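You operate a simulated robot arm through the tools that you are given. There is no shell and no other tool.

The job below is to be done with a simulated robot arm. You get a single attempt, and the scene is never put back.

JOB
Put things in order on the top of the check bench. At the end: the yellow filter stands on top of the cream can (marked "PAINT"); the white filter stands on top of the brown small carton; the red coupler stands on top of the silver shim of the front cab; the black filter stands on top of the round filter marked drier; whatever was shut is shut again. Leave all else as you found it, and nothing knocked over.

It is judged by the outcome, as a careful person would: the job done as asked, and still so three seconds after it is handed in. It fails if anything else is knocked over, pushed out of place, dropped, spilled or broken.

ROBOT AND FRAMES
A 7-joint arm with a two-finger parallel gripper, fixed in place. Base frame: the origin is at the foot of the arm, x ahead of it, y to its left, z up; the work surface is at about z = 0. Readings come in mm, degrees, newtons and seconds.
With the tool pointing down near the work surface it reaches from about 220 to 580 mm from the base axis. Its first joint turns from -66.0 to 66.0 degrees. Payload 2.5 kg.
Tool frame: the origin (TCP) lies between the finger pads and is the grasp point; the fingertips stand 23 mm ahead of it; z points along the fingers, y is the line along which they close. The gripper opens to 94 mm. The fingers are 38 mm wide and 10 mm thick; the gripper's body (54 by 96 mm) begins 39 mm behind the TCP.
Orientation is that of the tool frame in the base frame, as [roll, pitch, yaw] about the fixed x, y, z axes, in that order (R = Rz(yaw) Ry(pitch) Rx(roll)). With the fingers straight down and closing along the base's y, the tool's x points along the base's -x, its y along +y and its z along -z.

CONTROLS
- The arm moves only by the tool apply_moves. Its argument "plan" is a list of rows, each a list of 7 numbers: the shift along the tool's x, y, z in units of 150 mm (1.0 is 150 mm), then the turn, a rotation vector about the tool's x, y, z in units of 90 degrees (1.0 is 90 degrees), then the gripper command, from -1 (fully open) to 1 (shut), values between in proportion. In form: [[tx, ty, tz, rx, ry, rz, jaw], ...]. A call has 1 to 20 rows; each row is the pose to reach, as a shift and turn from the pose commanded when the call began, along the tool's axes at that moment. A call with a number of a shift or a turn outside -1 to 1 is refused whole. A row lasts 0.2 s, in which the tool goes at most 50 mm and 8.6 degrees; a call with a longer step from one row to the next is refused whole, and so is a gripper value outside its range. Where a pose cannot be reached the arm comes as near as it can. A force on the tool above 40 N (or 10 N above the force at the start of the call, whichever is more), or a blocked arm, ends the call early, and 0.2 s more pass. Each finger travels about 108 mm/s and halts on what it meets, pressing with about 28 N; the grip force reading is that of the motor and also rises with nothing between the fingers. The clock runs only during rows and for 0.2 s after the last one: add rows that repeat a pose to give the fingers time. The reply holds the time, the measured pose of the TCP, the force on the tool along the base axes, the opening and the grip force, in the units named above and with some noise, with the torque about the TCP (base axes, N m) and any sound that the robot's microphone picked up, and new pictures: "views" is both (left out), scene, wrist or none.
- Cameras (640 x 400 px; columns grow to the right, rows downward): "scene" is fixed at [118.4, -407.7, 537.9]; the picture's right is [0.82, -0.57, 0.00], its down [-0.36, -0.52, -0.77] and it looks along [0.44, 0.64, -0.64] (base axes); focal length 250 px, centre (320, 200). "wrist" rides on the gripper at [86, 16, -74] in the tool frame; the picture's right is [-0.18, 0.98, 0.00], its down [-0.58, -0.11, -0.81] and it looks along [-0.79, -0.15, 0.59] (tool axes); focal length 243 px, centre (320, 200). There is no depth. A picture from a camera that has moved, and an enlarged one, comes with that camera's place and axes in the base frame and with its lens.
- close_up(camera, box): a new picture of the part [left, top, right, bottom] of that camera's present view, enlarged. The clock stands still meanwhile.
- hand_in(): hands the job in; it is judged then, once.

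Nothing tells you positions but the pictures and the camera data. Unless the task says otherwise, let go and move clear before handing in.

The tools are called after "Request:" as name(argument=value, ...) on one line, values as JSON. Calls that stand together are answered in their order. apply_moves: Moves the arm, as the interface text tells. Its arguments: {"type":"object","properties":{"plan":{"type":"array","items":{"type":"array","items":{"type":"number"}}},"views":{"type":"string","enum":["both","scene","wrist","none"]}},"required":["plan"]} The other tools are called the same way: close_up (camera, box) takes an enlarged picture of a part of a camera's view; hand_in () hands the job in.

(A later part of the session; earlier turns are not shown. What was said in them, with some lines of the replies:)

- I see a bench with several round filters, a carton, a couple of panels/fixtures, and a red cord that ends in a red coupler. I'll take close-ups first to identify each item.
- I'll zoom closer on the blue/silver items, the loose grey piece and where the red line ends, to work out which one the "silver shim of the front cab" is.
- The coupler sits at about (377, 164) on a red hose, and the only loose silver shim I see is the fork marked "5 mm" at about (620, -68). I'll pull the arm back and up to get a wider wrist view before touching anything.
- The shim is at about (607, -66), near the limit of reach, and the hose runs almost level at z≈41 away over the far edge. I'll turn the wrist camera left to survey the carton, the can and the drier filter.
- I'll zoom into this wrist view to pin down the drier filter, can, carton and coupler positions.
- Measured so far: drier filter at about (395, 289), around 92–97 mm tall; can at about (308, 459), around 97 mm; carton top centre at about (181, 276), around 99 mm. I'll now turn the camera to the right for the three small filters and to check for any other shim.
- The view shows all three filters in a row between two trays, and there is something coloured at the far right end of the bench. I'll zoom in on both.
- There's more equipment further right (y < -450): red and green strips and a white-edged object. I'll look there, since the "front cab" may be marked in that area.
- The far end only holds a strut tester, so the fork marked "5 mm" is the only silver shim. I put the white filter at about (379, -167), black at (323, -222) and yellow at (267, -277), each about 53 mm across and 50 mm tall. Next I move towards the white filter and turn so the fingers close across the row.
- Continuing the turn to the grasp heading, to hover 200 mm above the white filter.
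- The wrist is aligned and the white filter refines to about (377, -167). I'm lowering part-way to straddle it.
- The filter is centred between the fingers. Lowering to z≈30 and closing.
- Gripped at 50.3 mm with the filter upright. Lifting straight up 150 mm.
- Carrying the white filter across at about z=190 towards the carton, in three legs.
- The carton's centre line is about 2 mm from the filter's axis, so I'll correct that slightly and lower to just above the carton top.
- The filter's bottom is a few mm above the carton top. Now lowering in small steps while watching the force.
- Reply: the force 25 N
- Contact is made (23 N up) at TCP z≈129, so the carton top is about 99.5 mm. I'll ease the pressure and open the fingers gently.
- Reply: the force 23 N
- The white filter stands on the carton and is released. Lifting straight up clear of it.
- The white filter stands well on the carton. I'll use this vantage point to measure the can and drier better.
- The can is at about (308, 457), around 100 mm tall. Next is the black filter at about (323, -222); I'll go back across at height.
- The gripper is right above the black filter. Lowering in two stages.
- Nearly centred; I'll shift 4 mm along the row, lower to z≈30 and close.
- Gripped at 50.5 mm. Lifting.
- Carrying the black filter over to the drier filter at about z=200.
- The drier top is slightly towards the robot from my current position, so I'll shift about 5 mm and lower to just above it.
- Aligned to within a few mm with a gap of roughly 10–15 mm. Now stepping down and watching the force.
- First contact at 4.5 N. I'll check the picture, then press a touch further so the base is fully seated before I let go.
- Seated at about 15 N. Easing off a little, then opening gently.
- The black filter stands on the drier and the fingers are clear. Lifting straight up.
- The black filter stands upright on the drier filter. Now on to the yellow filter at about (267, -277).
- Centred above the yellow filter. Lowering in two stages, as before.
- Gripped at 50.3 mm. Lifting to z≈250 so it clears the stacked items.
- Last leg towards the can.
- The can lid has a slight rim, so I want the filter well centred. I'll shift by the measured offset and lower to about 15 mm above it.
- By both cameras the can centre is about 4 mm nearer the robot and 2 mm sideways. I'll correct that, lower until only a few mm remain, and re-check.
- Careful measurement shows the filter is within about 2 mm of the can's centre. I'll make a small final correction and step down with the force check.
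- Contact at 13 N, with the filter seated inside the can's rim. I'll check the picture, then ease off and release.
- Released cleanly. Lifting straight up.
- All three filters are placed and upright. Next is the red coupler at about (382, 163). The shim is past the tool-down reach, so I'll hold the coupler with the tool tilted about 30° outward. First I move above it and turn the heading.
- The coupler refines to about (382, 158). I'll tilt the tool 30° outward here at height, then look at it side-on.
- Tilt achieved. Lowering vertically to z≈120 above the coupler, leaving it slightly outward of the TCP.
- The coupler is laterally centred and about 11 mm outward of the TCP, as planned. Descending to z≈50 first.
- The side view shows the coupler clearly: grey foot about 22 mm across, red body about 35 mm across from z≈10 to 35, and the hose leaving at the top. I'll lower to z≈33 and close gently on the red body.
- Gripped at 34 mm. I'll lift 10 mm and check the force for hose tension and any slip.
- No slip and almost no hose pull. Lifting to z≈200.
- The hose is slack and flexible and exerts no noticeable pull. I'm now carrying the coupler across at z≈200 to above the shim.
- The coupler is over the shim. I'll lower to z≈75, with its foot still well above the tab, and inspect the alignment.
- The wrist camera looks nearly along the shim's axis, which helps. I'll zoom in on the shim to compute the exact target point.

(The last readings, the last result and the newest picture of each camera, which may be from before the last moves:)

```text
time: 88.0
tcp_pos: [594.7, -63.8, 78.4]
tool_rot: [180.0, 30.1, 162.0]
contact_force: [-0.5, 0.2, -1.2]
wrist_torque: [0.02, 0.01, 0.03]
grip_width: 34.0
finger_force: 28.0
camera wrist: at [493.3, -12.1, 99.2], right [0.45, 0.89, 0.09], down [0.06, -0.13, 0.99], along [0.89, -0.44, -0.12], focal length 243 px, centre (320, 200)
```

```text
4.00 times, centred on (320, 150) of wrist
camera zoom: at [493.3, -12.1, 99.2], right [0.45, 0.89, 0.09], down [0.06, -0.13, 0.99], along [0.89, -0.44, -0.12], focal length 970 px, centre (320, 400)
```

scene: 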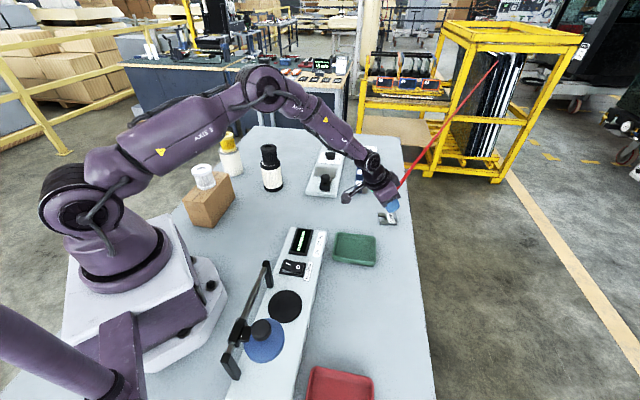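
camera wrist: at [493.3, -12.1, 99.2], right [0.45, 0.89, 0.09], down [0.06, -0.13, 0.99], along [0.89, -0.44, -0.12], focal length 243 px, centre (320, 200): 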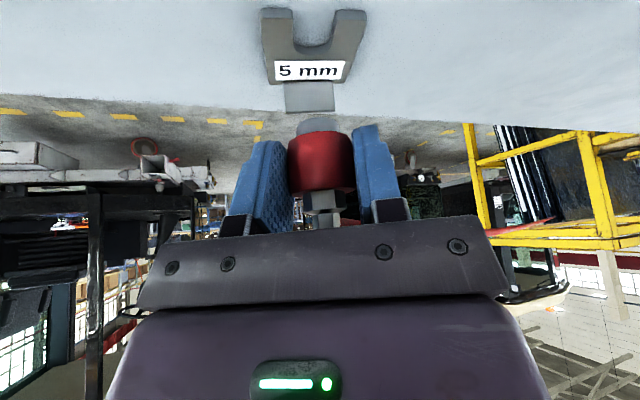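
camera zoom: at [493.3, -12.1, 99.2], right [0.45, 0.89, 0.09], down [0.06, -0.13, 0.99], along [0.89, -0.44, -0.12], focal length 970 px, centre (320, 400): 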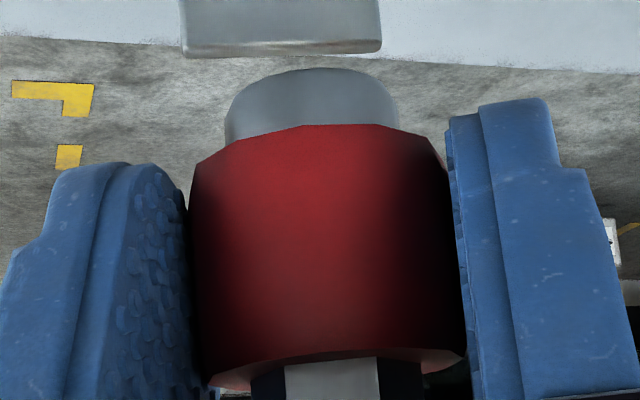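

Target: the coupler's foot centred on the solid part, about 27 mm from the fork tips, which leaves roughly 1–2 mm to the tab. I'll lower to about 12 mm above the bench first and then measure again.

Request:
apply_moves(plan=[[0.027, 0, 0.046, 0, 0, 0, 0.5], [0.053, 0, 0.092, 0, 0, 0, 0.5], [0.08, 0, 0.139, 0, 0, 0, 0.5], [0.1, 0, 0.173, 0, 0, 0, 0.5], [0.1, 0, 0.173, 0, 0, 0, 0.5]], views="both")

Request:
close_up(camera="scene", box=[360, 195, 424, 235])

Request:
close_up(camera="wrist", box=[240, 70, 400, 170])

```text
time: 89.2
tcp_pos: [592.6, -64.5, 47.3]
tool_rot: [180.0, 30.0, 162.0]
contact_force: [-0.9, -0.3, -0.9]
wrist_torque: [-0.05, 0.01, -0.02]
grip_width: 34.4
finger_force: 27.9
camera wrist: at [492.3, -12.6, 69.4], right [0.45, 0.89, 0.09], down [0.06, -0.13, 0.99], along [0.89, -0.44, -0.12], focal length 243 px, centre (320, 200)
```

scene: 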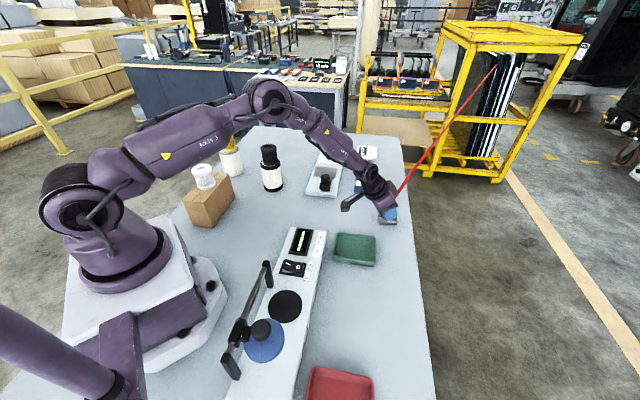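
wrist: 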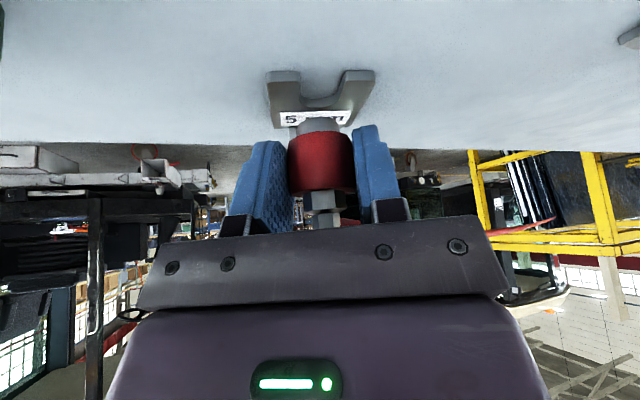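

```text
10.00 times, centred on (392, 215) of scene
camera zoom: at [118.4, -407.7, 537.9], right [0.82, -0.57, 0.0], down [-0.36, -0.52, -0.77], along [0.44, 0.64, -0.64], focal length 2501 px, centre (-400, 50)
```

zoom: 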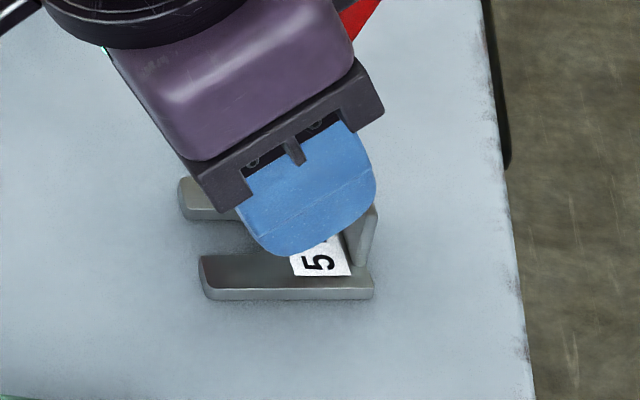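

```text
4.00 times, centred on (320, 120) of wrist
camera zoom: at [492.3, -12.6, 69.4], right [0.45, 0.89, 0.09], down [0.06, -0.13, 0.99], along [0.89, -0.44, -0.12], focal length 970 px, centre (320, 520)
```

zoom: 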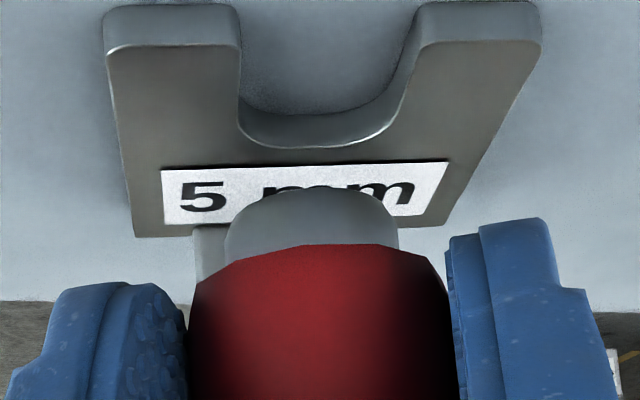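

The coupler is laterally on the shim's axis and needs about 3 mm more towards the tab. I'll shift that far while lowering 5 mm.

Request:
apply_moves(plan=[[-0.006, -0.002, 0.004, 0, 0, 0, 0.5], [-0.0177, -0.006, 0.0103, 0, 0, 0, 0.5], [-0.0077, -0.006, 0.0276, 0, 0, 0, 0.5], [-0.001, -0.006, 0.0391, 0, 0, 0, 0.5], [-0.001, -0.006, 0.0391, 0, 0, 0, 0.5]], views="wrist")

Request:
close_up(camera="wrist", box=[240, 70, 400, 170])

Request:
close_up(camera="scene", box=[368, 200, 416, 230])

```text
time: 90.4
tcp_pos: [595.6, -66.9, 43.0]
tool_rot: [179.9, 30.0, 162.0]
contact_force: [-0.3, -1.1, -0.9]
wrist_torque: [-0.02, 0.01, 0.0]
grip_width: 34.1
finger_force: 28.0
camera wrist: at [495.2, -14.3, 64.6], right [0.45, 0.89, 0.09], down [0.06, -0.13, 0.99], along [0.89, -0.44, -0.12], focal length 243 px, centre (320, 200)
```

wrist: 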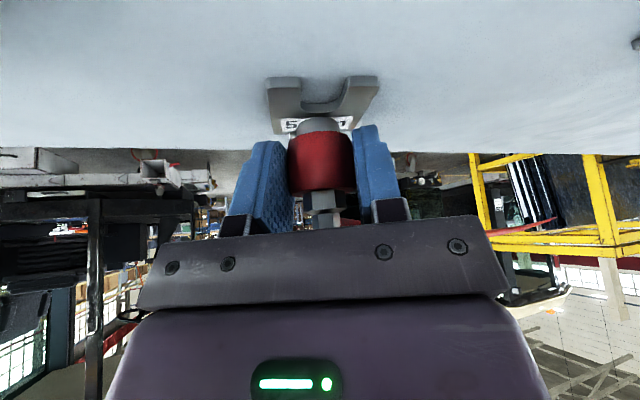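

```text
4.00 times, centred on (320, 120) of wrist
camera zoom: at [495.2, -14.3, 64.6], right [0.45, 0.89, 0.09], down [0.06, -0.13, 0.99], along [0.89, -0.44, -0.12], focal length 970 px, centre (320, 520)
```

zoom: 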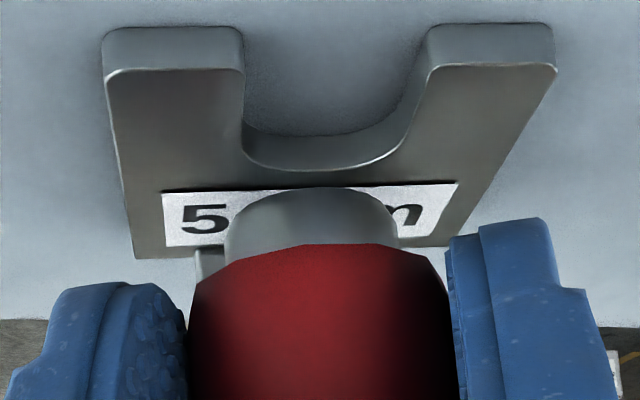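

```text
13.33 times, centred on (392, 215) of scene
camera zoom: at [118.4, -407.7, 537.9], right [0.82, -0.57, 0.0], down [-0.36, -0.52, -0.77], along [0.44, 0.64, -0.64], focal length 3335 px, centre (-640, 0)
```

zoom: 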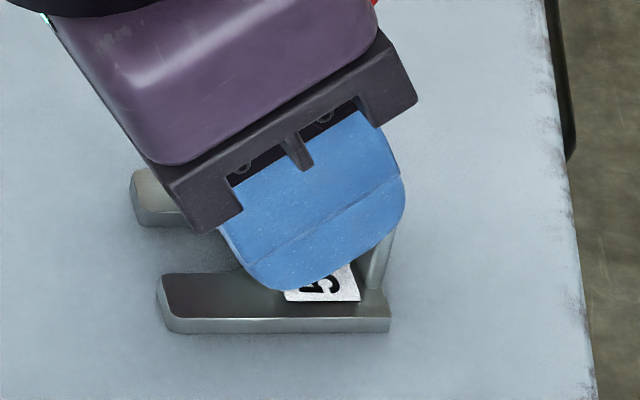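

The coupler is now at s≈27 of the shim, laterally dead on its axis, and about 5 mm above it. I'll back off 0.7 mm for tab clearance and lower gradually with the force check.

Request:
apply_moves(plan=[[0.0039, 0.0013, -0.0022, 0, 0, 0, 0.5], [0.0089, 0.0013, 0.0065, 0, 0, 0, 0.5], [0.0139, 0.0013, 0.0151, 0, 0, 0, 0.5], [0.0139, 0.0013, 0.0151, 0, 0, 0, 0.5]], views="none")

Request:
apply_moves(plan=[[0.0033, 0, 0.0058, 0, 0, 0, 0.5], [0.0033, 0, 0.0058, 0, 0, 0, 0.5]], views="none")

Request:
close_up(camera="wrist", box=[240, 70, 400, 170])

```text
time: 91.4
tcp_pos: [595.7, -64.8, 39.2]
tool_rot: [180.0, 30.0, 161.9]
contact_force: [1.0, 0.3, -1.7]
wrist_torque: [-0.01, 0.0, 0.02]
grip_width: 33.8
finger_force: 28.1
```

```text
time: 92.0
tcp_pos: [596.2, -65.4, 38.6]
tool_rot: [180.0, 30.0, 161.9]
contact_force: [0.5, -0.2, -1.8]
wrist_torque: [-0.05, 0.01, 0.03]
grip_width: 33.7
finger_force: 28.0
```

```text
4.00 times, centred on (320, 120) of wrist
camera zoom: at [494.7, -13.8, 60.2], right [0.45, 0.89, 0.09], down [0.06, -0.13, 0.99], along [0.89, -0.44, -0.12], focal length 970 px, centre (320, 520)
```

zoom: 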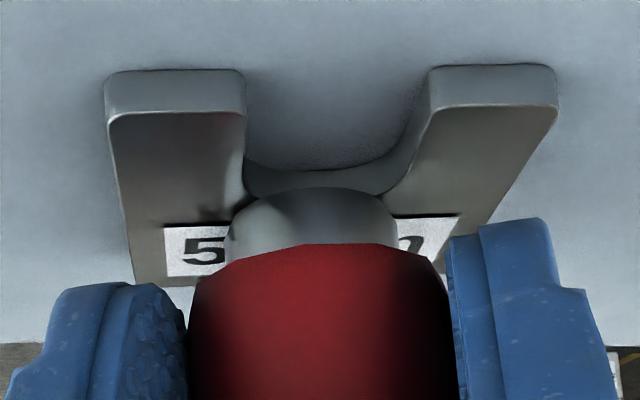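

Request:
apply_moves(plan=[[0.0033, 0, 0.0058, 0, 0, 0, 0.5], [0.0033, 0, 0.0058, 0, 0, 0, 0.5]], views="none")

Request:
apply_moves(plan=[[0.0025, 0, 0.0043, 0, 0, 0, 0.5], [0.0025, 0, 0.0043, 0, 0, 0, 0.5]], views="none")

```text
time: 92.6
tcp_pos: [597.1, -65.3, 37.6]
tool_rot: [180.0, 30.1, 162.0]
contact_force: [-2.3, 1.1, 4.3]
wrist_torque: [-0.13, -0.09, 0.01]
grip_width: 34.1
finger_force: 27.9
```

```text
time: 93.2
tcp_pos: [596.7, -64.8, 37.8]
tool_rot: [-179.9, 30.2, 162.0]
contact_force: [-2.3, -2.0, 10.5]
wrist_torque: [-0.31, -0.12, -0.08]
grip_width: 34.0
finger_force: 28.6
```

There's contact at 10 N, but the torque hints that it may be off-centre, perhaps a finger near the tab. I'll inspect before releasing.

Request:
close_up(camera="scene", box=[376, 205, 408, 225])

Request:
close_up(camera="wrist", box=[240, 70, 400, 170])

Request:
close_up(camera="wrist", box=[220, 120, 300, 170])

```text
16.00 times, centred on (392, 215) of scene
camera zoom: at [118.3, -407.7, 537.9], right [0.82, -0.57, 0.0], down [-0.36, -0.52, -0.77], along [0.44, 0.64, -0.64], focal length 4002 px, centre (-832, -40)
```

zoom: 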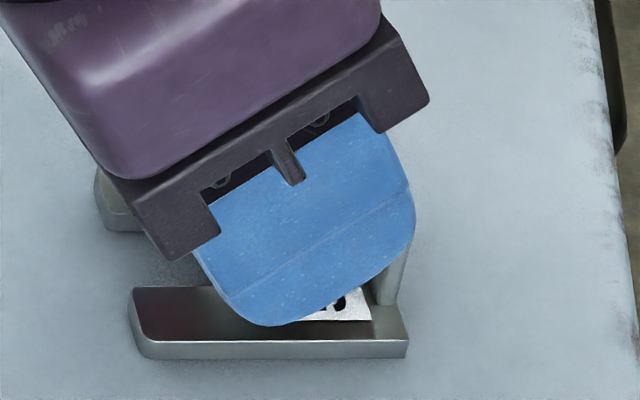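

```text
4.00 times, centred on (320, 120) of wrist
camera zoom: at [495.4, -13.7, 59.3], right [0.45, 0.89, 0.09], down [0.06, -0.13, 0.99], along [0.89, -0.44, -0.11], focal length 970 px, centre (320, 520)
```

zoom: 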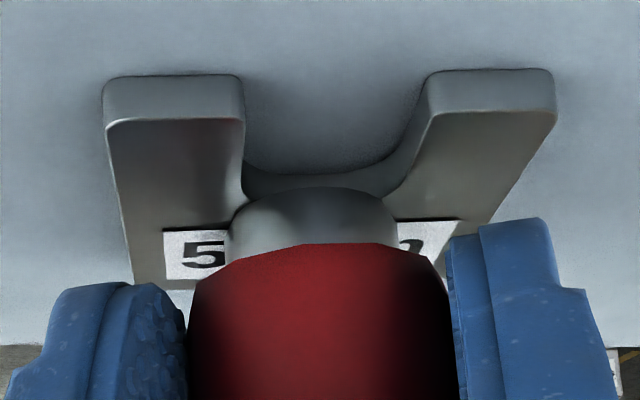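

```text
8.00 times, centred on (260, 145) of wrist
camera zoom: at [495.4, -13.7, 59.3], right [0.45, 0.89, 0.09], down [0.06, -0.13, 0.99], along [0.89, -0.44, -0.11], focal length 1941 px, centre (800, 640)
```

zoom: 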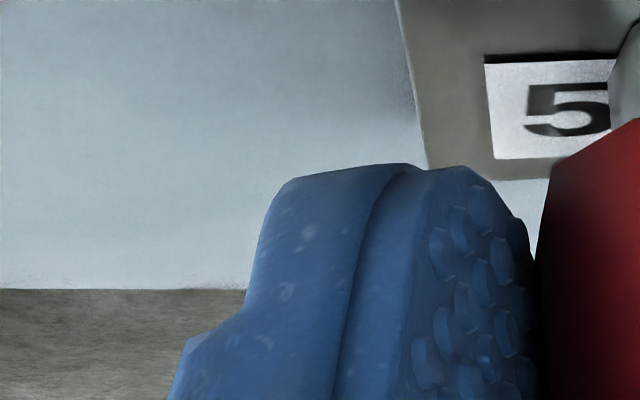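

The torque suggests the right finger's outer corner may be resting on the tab top. I'll lift 1.5 mm, back off about 1.8 mm from the tab, and come down again.

Request:
apply_moves(plan=[[-0.005, 0, -0.0087, 0, 0, 0, 0.5], [0.005, 0.0033, -0.0145, 0, 0, 0, 0.5], [0.005, 0.0033, -0.0145, 0, 0, 0, 0.5]], views="none")

Request:
apply_moves(plan=[[0.0025, 0, 0.0043, 0, 0, 0, 0.5], [0.004, 0, 0.0069, 0, 0, 0, 0.5], [0.004, 0, 0.0069, 0, 0, 0, 0.5]], views="none")

```text
time: 94.0
tcp_pos: [593.8, -64.4, 38.8]
tool_rot: [-180.0, 30.0, 162.1]
contact_force: [0.5, -0.7, -0.9]
wrist_torque: [0.01, -0.01, 0.0]
grip_width: 33.9
finger_force: 28.6
```

```text
time: 94.8
tcp_pos: [593.9, -64.0, 37.0]
tool_rot: [-180.0, 30.1, 162.0]
contact_force: [-1.1, -0.2, 3.1]
wrist_torque: [0.01, 0.02, 0.0]
grip_width: 34.1
finger_force: 27.6
```

Now the contact is central, with the torque near zero. One more small step to seat it.

Request:
apply_moves(plan=[[0.0015, 0, 0.0026, 0, 0, 0, 0.5], [0.0015, 0, 0.0026, 0, 0, 0, 0.5]], views="none")

Request:
close_up(camera="wrist", box=[240, 70, 400, 170])

Request:
close_up(camera="scene", box=[376, 205, 408, 225])

```text
time: 95.4
tcp_pos: [594.9, -64.1, 38.2]
tool_rot: [179.9, 30.1, 162.0]
contact_force: [-0.9, 3.4, 7.6]
wrist_torque: [0.05, -0.06, 0.02]
grip_width: 34.1
finger_force: 28.2
```

```text
4.00 times, centred on (320, 120) of wrist
camera zoom: at [493.5, -12.8, 59.0], right [0.45, 0.89, 0.09], down [0.06, -0.13, 0.99], along [0.89, -0.44, -0.11], focal length 970 px, centre (320, 520)
```

zoom: 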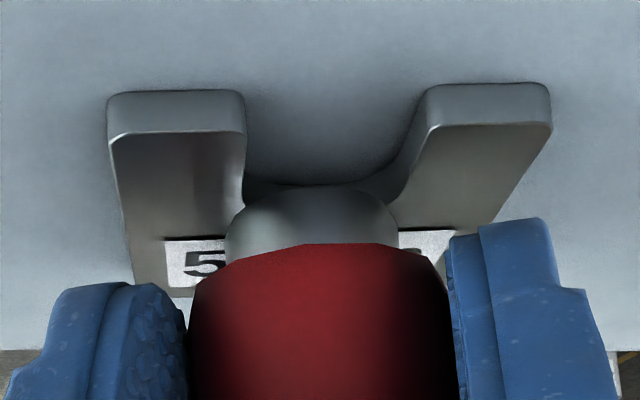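

```text
16.00 times, centred on (392, 215) of scene
camera zoom: at [118.4, -407.7, 537.9], right [0.82, -0.57, 0.0], down [-0.36, -0.52, -0.77], along [0.44, 0.64, -0.64], focal length 4002 px, centre (-832, -40)
```

zoom: 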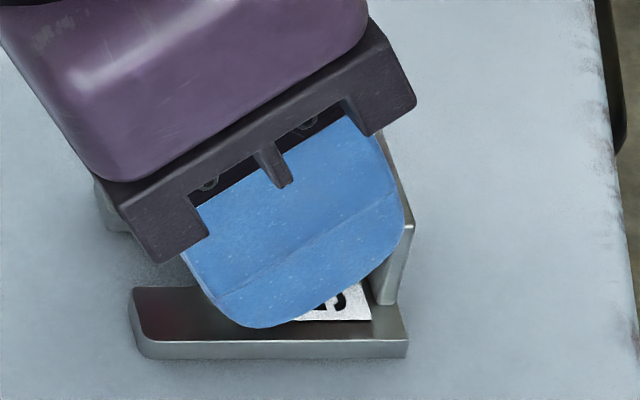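

Seated: 7.6 N through the centre of the coupler, the finger is clear of the tab, and the foot rests mainly on the solid part of the shim. Easing slightly and opening gently.

Request:
apply_moves(plan=[[-0.001, 0, -0.0017, 0, 0, 0, 0.5], [-0.001, 0, -0.0017, 0, 0, 0, 0.22], [-0.001, 0, -0.0017, 0, 0, 0, 0.15], [-0.001, 0, -0.0017, 0, 0, 0, 0.05], [-0.001, 0, -0.0017, 0, 0, 0, -0.1], [-0.001, 0, -0.0017, 0, 0, 0, -0.2], [-0.001, 0, -0.0017, 0, 0, 0, -0.2]], views="both")

Request:
close_up(camera="wrist", box=[240, 70, 400, 170])

Request:
close_up(camera="scene", box=[368, 200, 416, 230])

```text
time: 97.0
tcp_pos: [594.2, -64.6, 37.7]
tool_rot: [180.0, 30.0, 162.0]
contact_force: [0.7, 0.1, 0.4]
wrist_torque: [0.01, 0.05, 0.03]
grip_width: 56.6
finger_force: 0.1
camera wrist: at [493.0, -13.2, 59.2], right [0.45, 0.89, 0.09], down [0.06, -0.13, 0.99], along [0.89, -0.44, -0.12], focal length 243 px, centre (320, 200)
```

scene: 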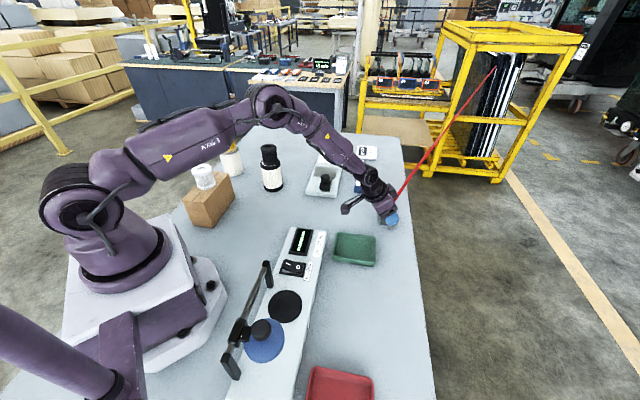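
wrist: 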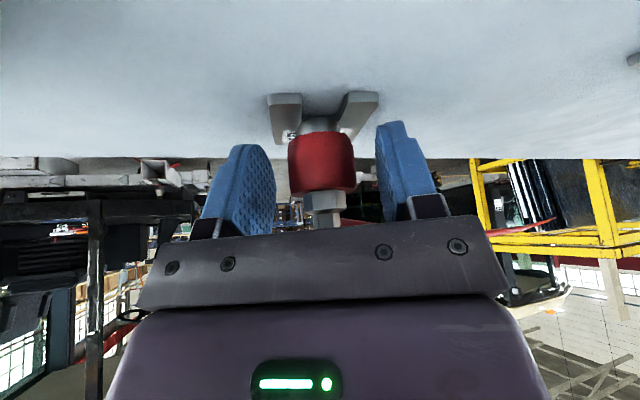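

```text
4.00 times, centred on (320, 120) of wrist
camera zoom: at [493.0, -13.2, 59.2], right [0.45, 0.89, 0.09], down [0.06, -0.13, 0.99], along [0.89, -0.44, -0.12], focal length 970 px, centre (320, 520)
```

zoom: 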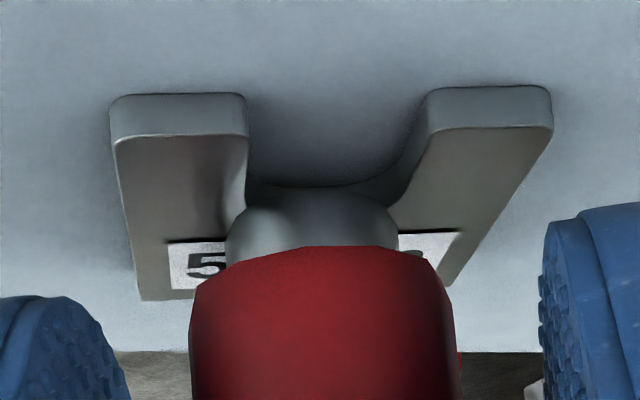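

```text
13.33 times, centred on (392, 215) of scene
camera zoom: at [118.4, -407.7, 537.9], right [0.82, -0.57, 0.0], down [-0.36, -0.52, -0.77], along [0.44, 0.64, -0.64], focal length 3335 px, centre (-640, 0)
```

zoom: 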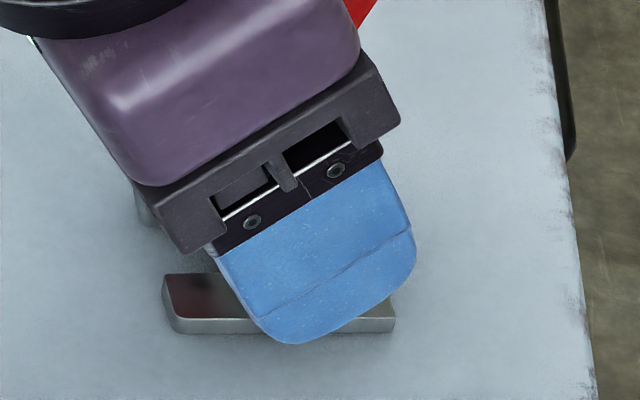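

The coupler stands on its own on the shim. I'll open a little wider and retreat backwards along the tool axis, away from the hose.

Request:
apply_moves(plan=[[0, 0, 0, 0, 0, 0, -0.4], [0, 0, 0, 0, 0, 0, -0.6], [0, 0, 0, 0, 0, 0, -0.6], [0, 0, -0.05, 0, 0, 0, -0.6], [0, 0, -0.13, 0, 0, 0, -0.6], [0, 0, -0.25, 0, 0, 0, -0.6], [0, 0, -0.25, 0, 0, 0, -0.6]], views="both")

Request:
close_up(camera="scene", box=[360, 185, 424, 225])

```text
time: 98.6
tcp_pos: [577.7, -59.0, 68.7]
tool_rot: [180.0, 30.1, 161.9]
contact_force: [-0.4, 0.4, -0.4]
wrist_torque: [-0.02, 0.0, 0.01]
grip_width: 75.3
finger_force: 0.1
camera wrist: at [475.5, -6.5, 91.1], right [0.45, 0.89, 0.09], down [0.06, -0.13, 0.99], along [0.89, -0.44, -0.12], focal length 243 px, centre (320, 200)
```

scene: 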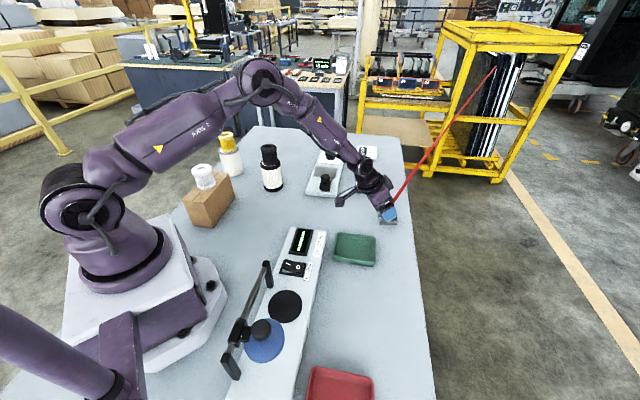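
wrist: 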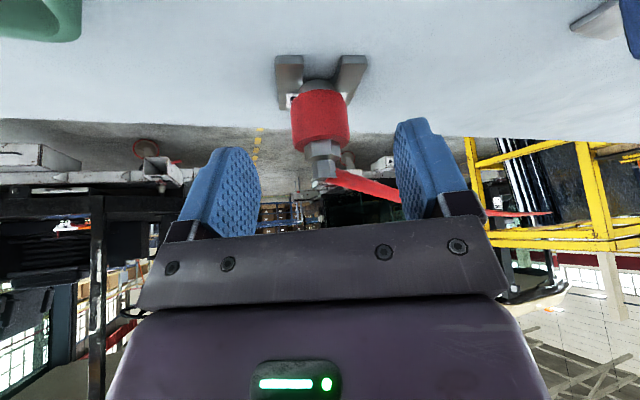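

```text
10.00 times, centred on (392, 205) of scene
camera zoom: at [118.4, -407.7, 537.9], right [0.82, -0.57, 0.0], down [-0.36, -0.52, -0.77], along [0.44, 0.64, -0.64], focal length 2501 px, centre (-400, 150)
```

zoom: 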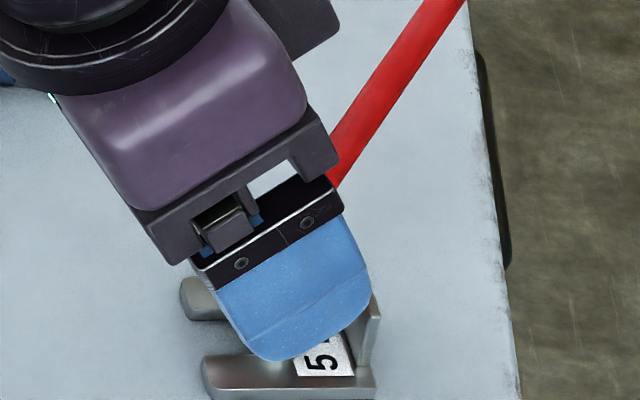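

The coupler is still standing upright. Continuing the retreat.

Request:
apply_moves(plan=[[0, 0, -0.15, 0, 0, 0, -0.6], [0, 0, -0.35, 0, 0, 0, -0.6], [0, 0, -0.6, 0, 0, 0, -0.6], [0, 0, -0.85, 0, 0, 0, -0.6], [0, 0, -1.0, 0, 0, 0, -0.6], [0, 0, -1.0, 0, 0, 0, -0.6]], views="both")

Request:
close_up(camera="scene", box=[360, 190, 424, 230])

Request:
close_up(camera="wrist", box=[240, 40, 400, 140])

```text
time: 100.0
tcp_pos: [504.3, -36.3, 200.0]
tool_rot: [-180.0, 30.1, 161.9]
contact_force: [0.7, -0.8, 0.6]
wrist_torque: [0.06, 0.04, -0.01]
grip_width: 75.3
finger_force: 0.1
camera wrist: at [404.0, 15.2, 222.0], right [0.45, 0.89, 0.09], down [0.06, -0.13, 0.99], along [0.89, -0.44, -0.12], focal length 243 px, centre (320, 200)
```

scene: 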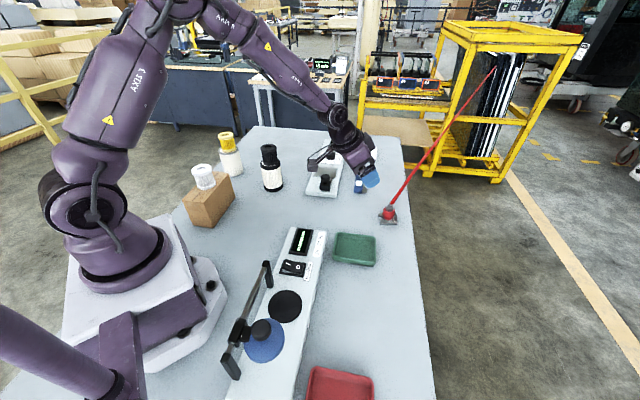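
wrist: 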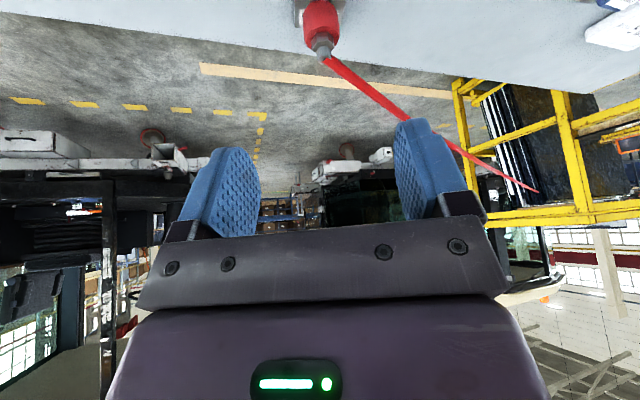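

```text
10.00 times, centred on (392, 210) of scene
camera zoom: at [118.4, -407.7, 537.9], right [0.82, -0.57, 0.0], down [-0.36, -0.52, -0.77], along [0.44, 0.64, -0.64], focal length 2501 px, centre (-400, 100)
```

zoom: 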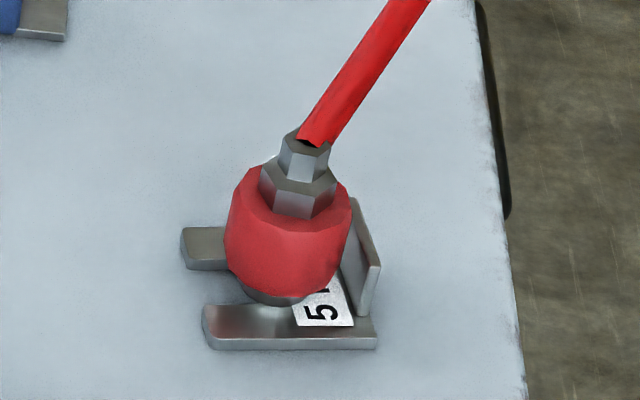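

```text
4.00 times, centred on (320, 90) of wrist
camera zoom: at [404.0, 15.2, 222.0], right [0.45, 0.89, 0.09], down [0.06, -0.13, 0.99], along [0.89, -0.44, -0.12], focal length 970 px, centre (320, 640)
```

zoom: 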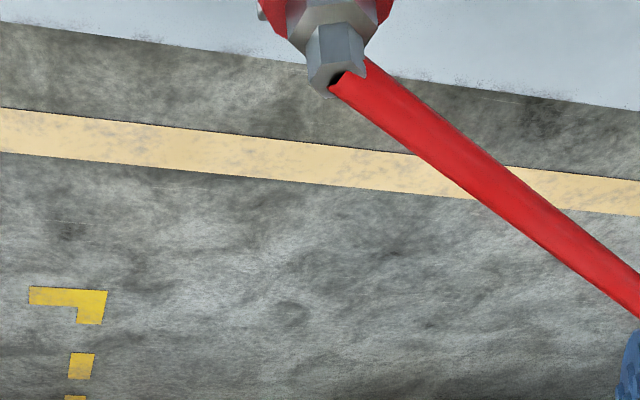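

The coupler stands upright on the shim. I'll straighten the tool and move up and clear, then do a final check of everything.

Request:
apply_moves(plan=[[-0.014, -0.025, -0.177, 0, 0.0667, 0, -0.6], [-0.029, -0.05, -0.353, 0, 0.1333, 0, -0.6], [-0.043, -0.074, -0.53, 0, 0.2, 0, -0.6], [-0.058, -0.099, -0.706, 0, 0.2667, 0, -0.6], [-0.072, -0.124, -0.883, 0, 0.3333, 0, -0.6], [-0.072, -0.124, -0.883, 0, 0.3333, 0, -0.6], [-0.072, -0.124, -0.883, 0, 0.3333, 0, -0.6], [-0.072, -0.124, -0.883, 0, 0.3333, 0, -0.6], [-0.072, -0.124, -0.883, 0, 0.3333, 0, -0.6], [-0.072, -0.124, -0.883, 0, 0.3333, 0, -0.6], [-0.072, -0.124, -0.883, 0, 0.3333, 0, -0.6], [-0.072, -0.124, -0.883, 0, 0.3333, 0, -0.6], [-0.072, -0.124, -0.883, 0, 0.3333, 0, -0.6], [-0.072, -0.124, -0.883, 0, 0.3333, 0, -0.6], [-0.072, -0.124, -0.883, 0, 0.3333, 0, -0.6], [-0.072, -0.124, -0.883, 0, 0.3333, 0, -0.6]], views="both")

Request:
close_up(camera="scene", box=[360, 190, 424, 230])

Request:
close_up(camera="scene", box=[170, 120, 330, 220])

Request:
close_up(camera="scene", box=[200, 210, 424, 350])

```text
time: 103.4
tcp_pos: [445.7, -32.9, 320.3]
tool_rot: [-179.9, 0.1, 162.0]
contact_force: [0.1, -0.3, -0.6]
wrist_torque: [0.01, 0.01, 0.02]
grip_width: 75.2
finger_force: 0.0
camera wrist: at [369.3, 10.5, 395.0], right [0.48, 0.88, 0.0], down [0.52, -0.28, 0.81], along [0.71, -0.39, -0.59], focal length 243 px, centre (320, 200)
```

scene: 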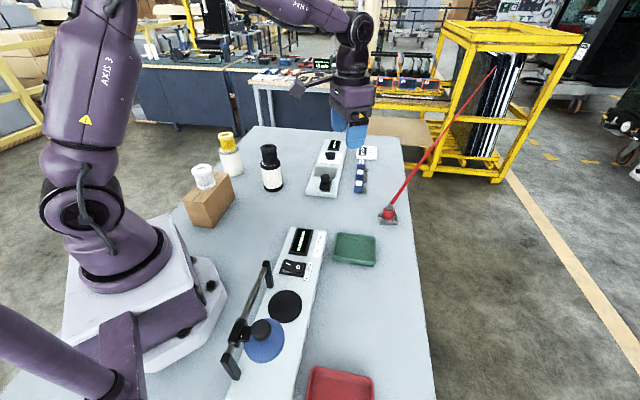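
wrist: 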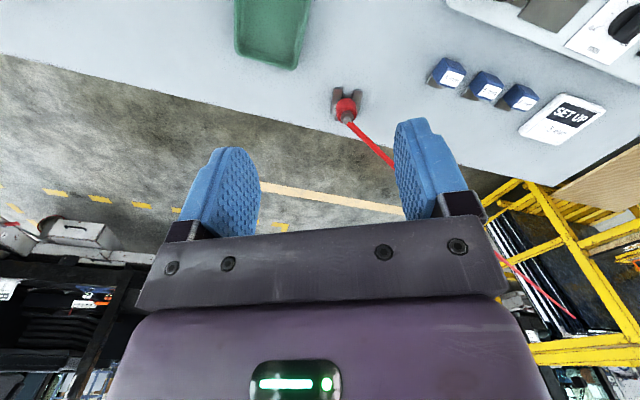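

```text
10.00 times, centred on (392, 210) of scene
camera zoom: at [118.4, -407.7, 537.9], right [0.82, -0.57, 0.0], down [-0.36, -0.52, -0.77], along [0.44, 0.64, -0.64], focal length 2501 px, centre (-400, 100)
```

zoom: 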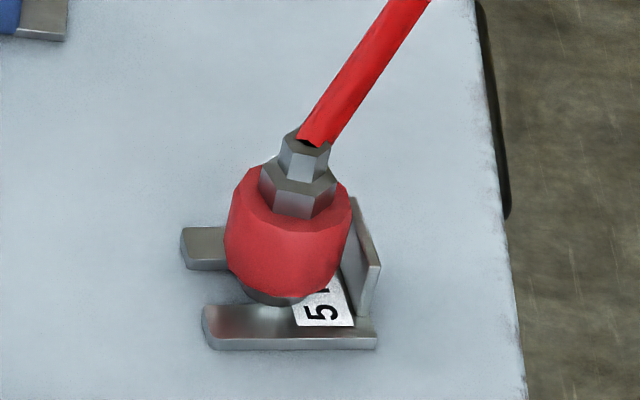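

```text
4.00 times, centred on (250, 170) of scene
camera zoom: at [118.4, -407.7, 537.9], right [0.82, -0.57, 0.0], down [-0.36, -0.52, -0.77], along [0.44, 0.64, -0.64], focal length 1000 px, centre (600, 320)
```

zoom: 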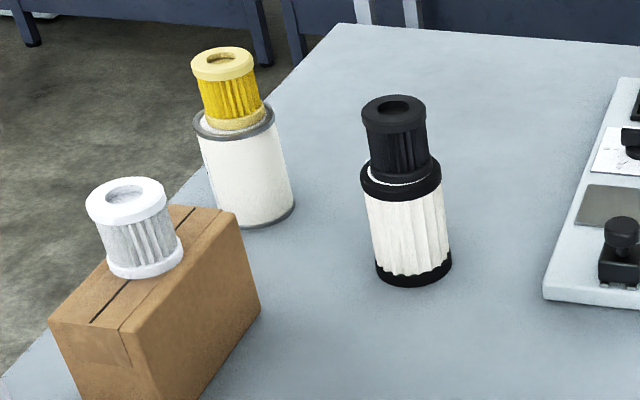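

```text
2.86 times, centred on (312, 280) of scene
camera zoom: at [118.4, -407.7, 537.9], right [0.82, -0.57, 0.0], down [-0.36, -0.52, -0.77], along [0.44, 0.64, -0.64], focal length 715 px, centre (343, -29)
```

zoom: 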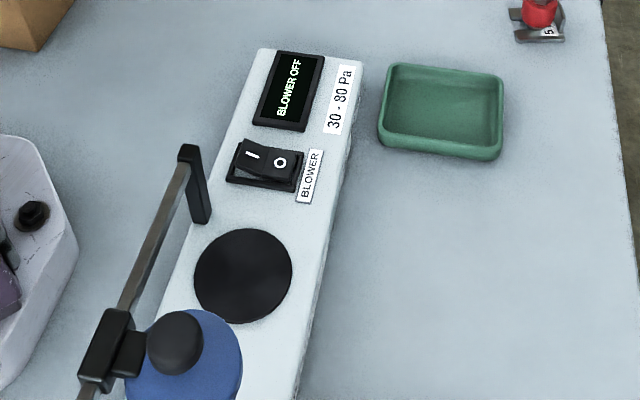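

Everything is in place and stayed steady for over three seconds with the arm clear: yellow on the can, white on the carton, black on the drier filter, and the coupler on the shim. Nothing was opened and I see no other item disturbed, so I'm handing in.

Request:
hand_in()

```text
The job is handed in.
```

The job is handed in. All four pieces were in place and had stayed steady for more than three seconds with the arm clear.

- **Yellow filter:** stands on the cream can marked "PAINT", inside the lid's rim.
- **White filter:** stands on the brown small carton, close to the middle.
- **Black filter:** stands on the round filter marked "DRIER".
- **Red coupler:** stands on the silver shim marked "5 mm", with its hose still attached. No label said "front cab", so I used the only loose silver shim I could see on the bench.

While I was setting the coupler down, a finger seems to have touched the shim's tab briefly. The shim may have shifted by about 1–2 mm, and it is otherwise as I found it. I opened nothing, so there was nothing to shut, and in the final pictures nothing else looked moved or knocked over.
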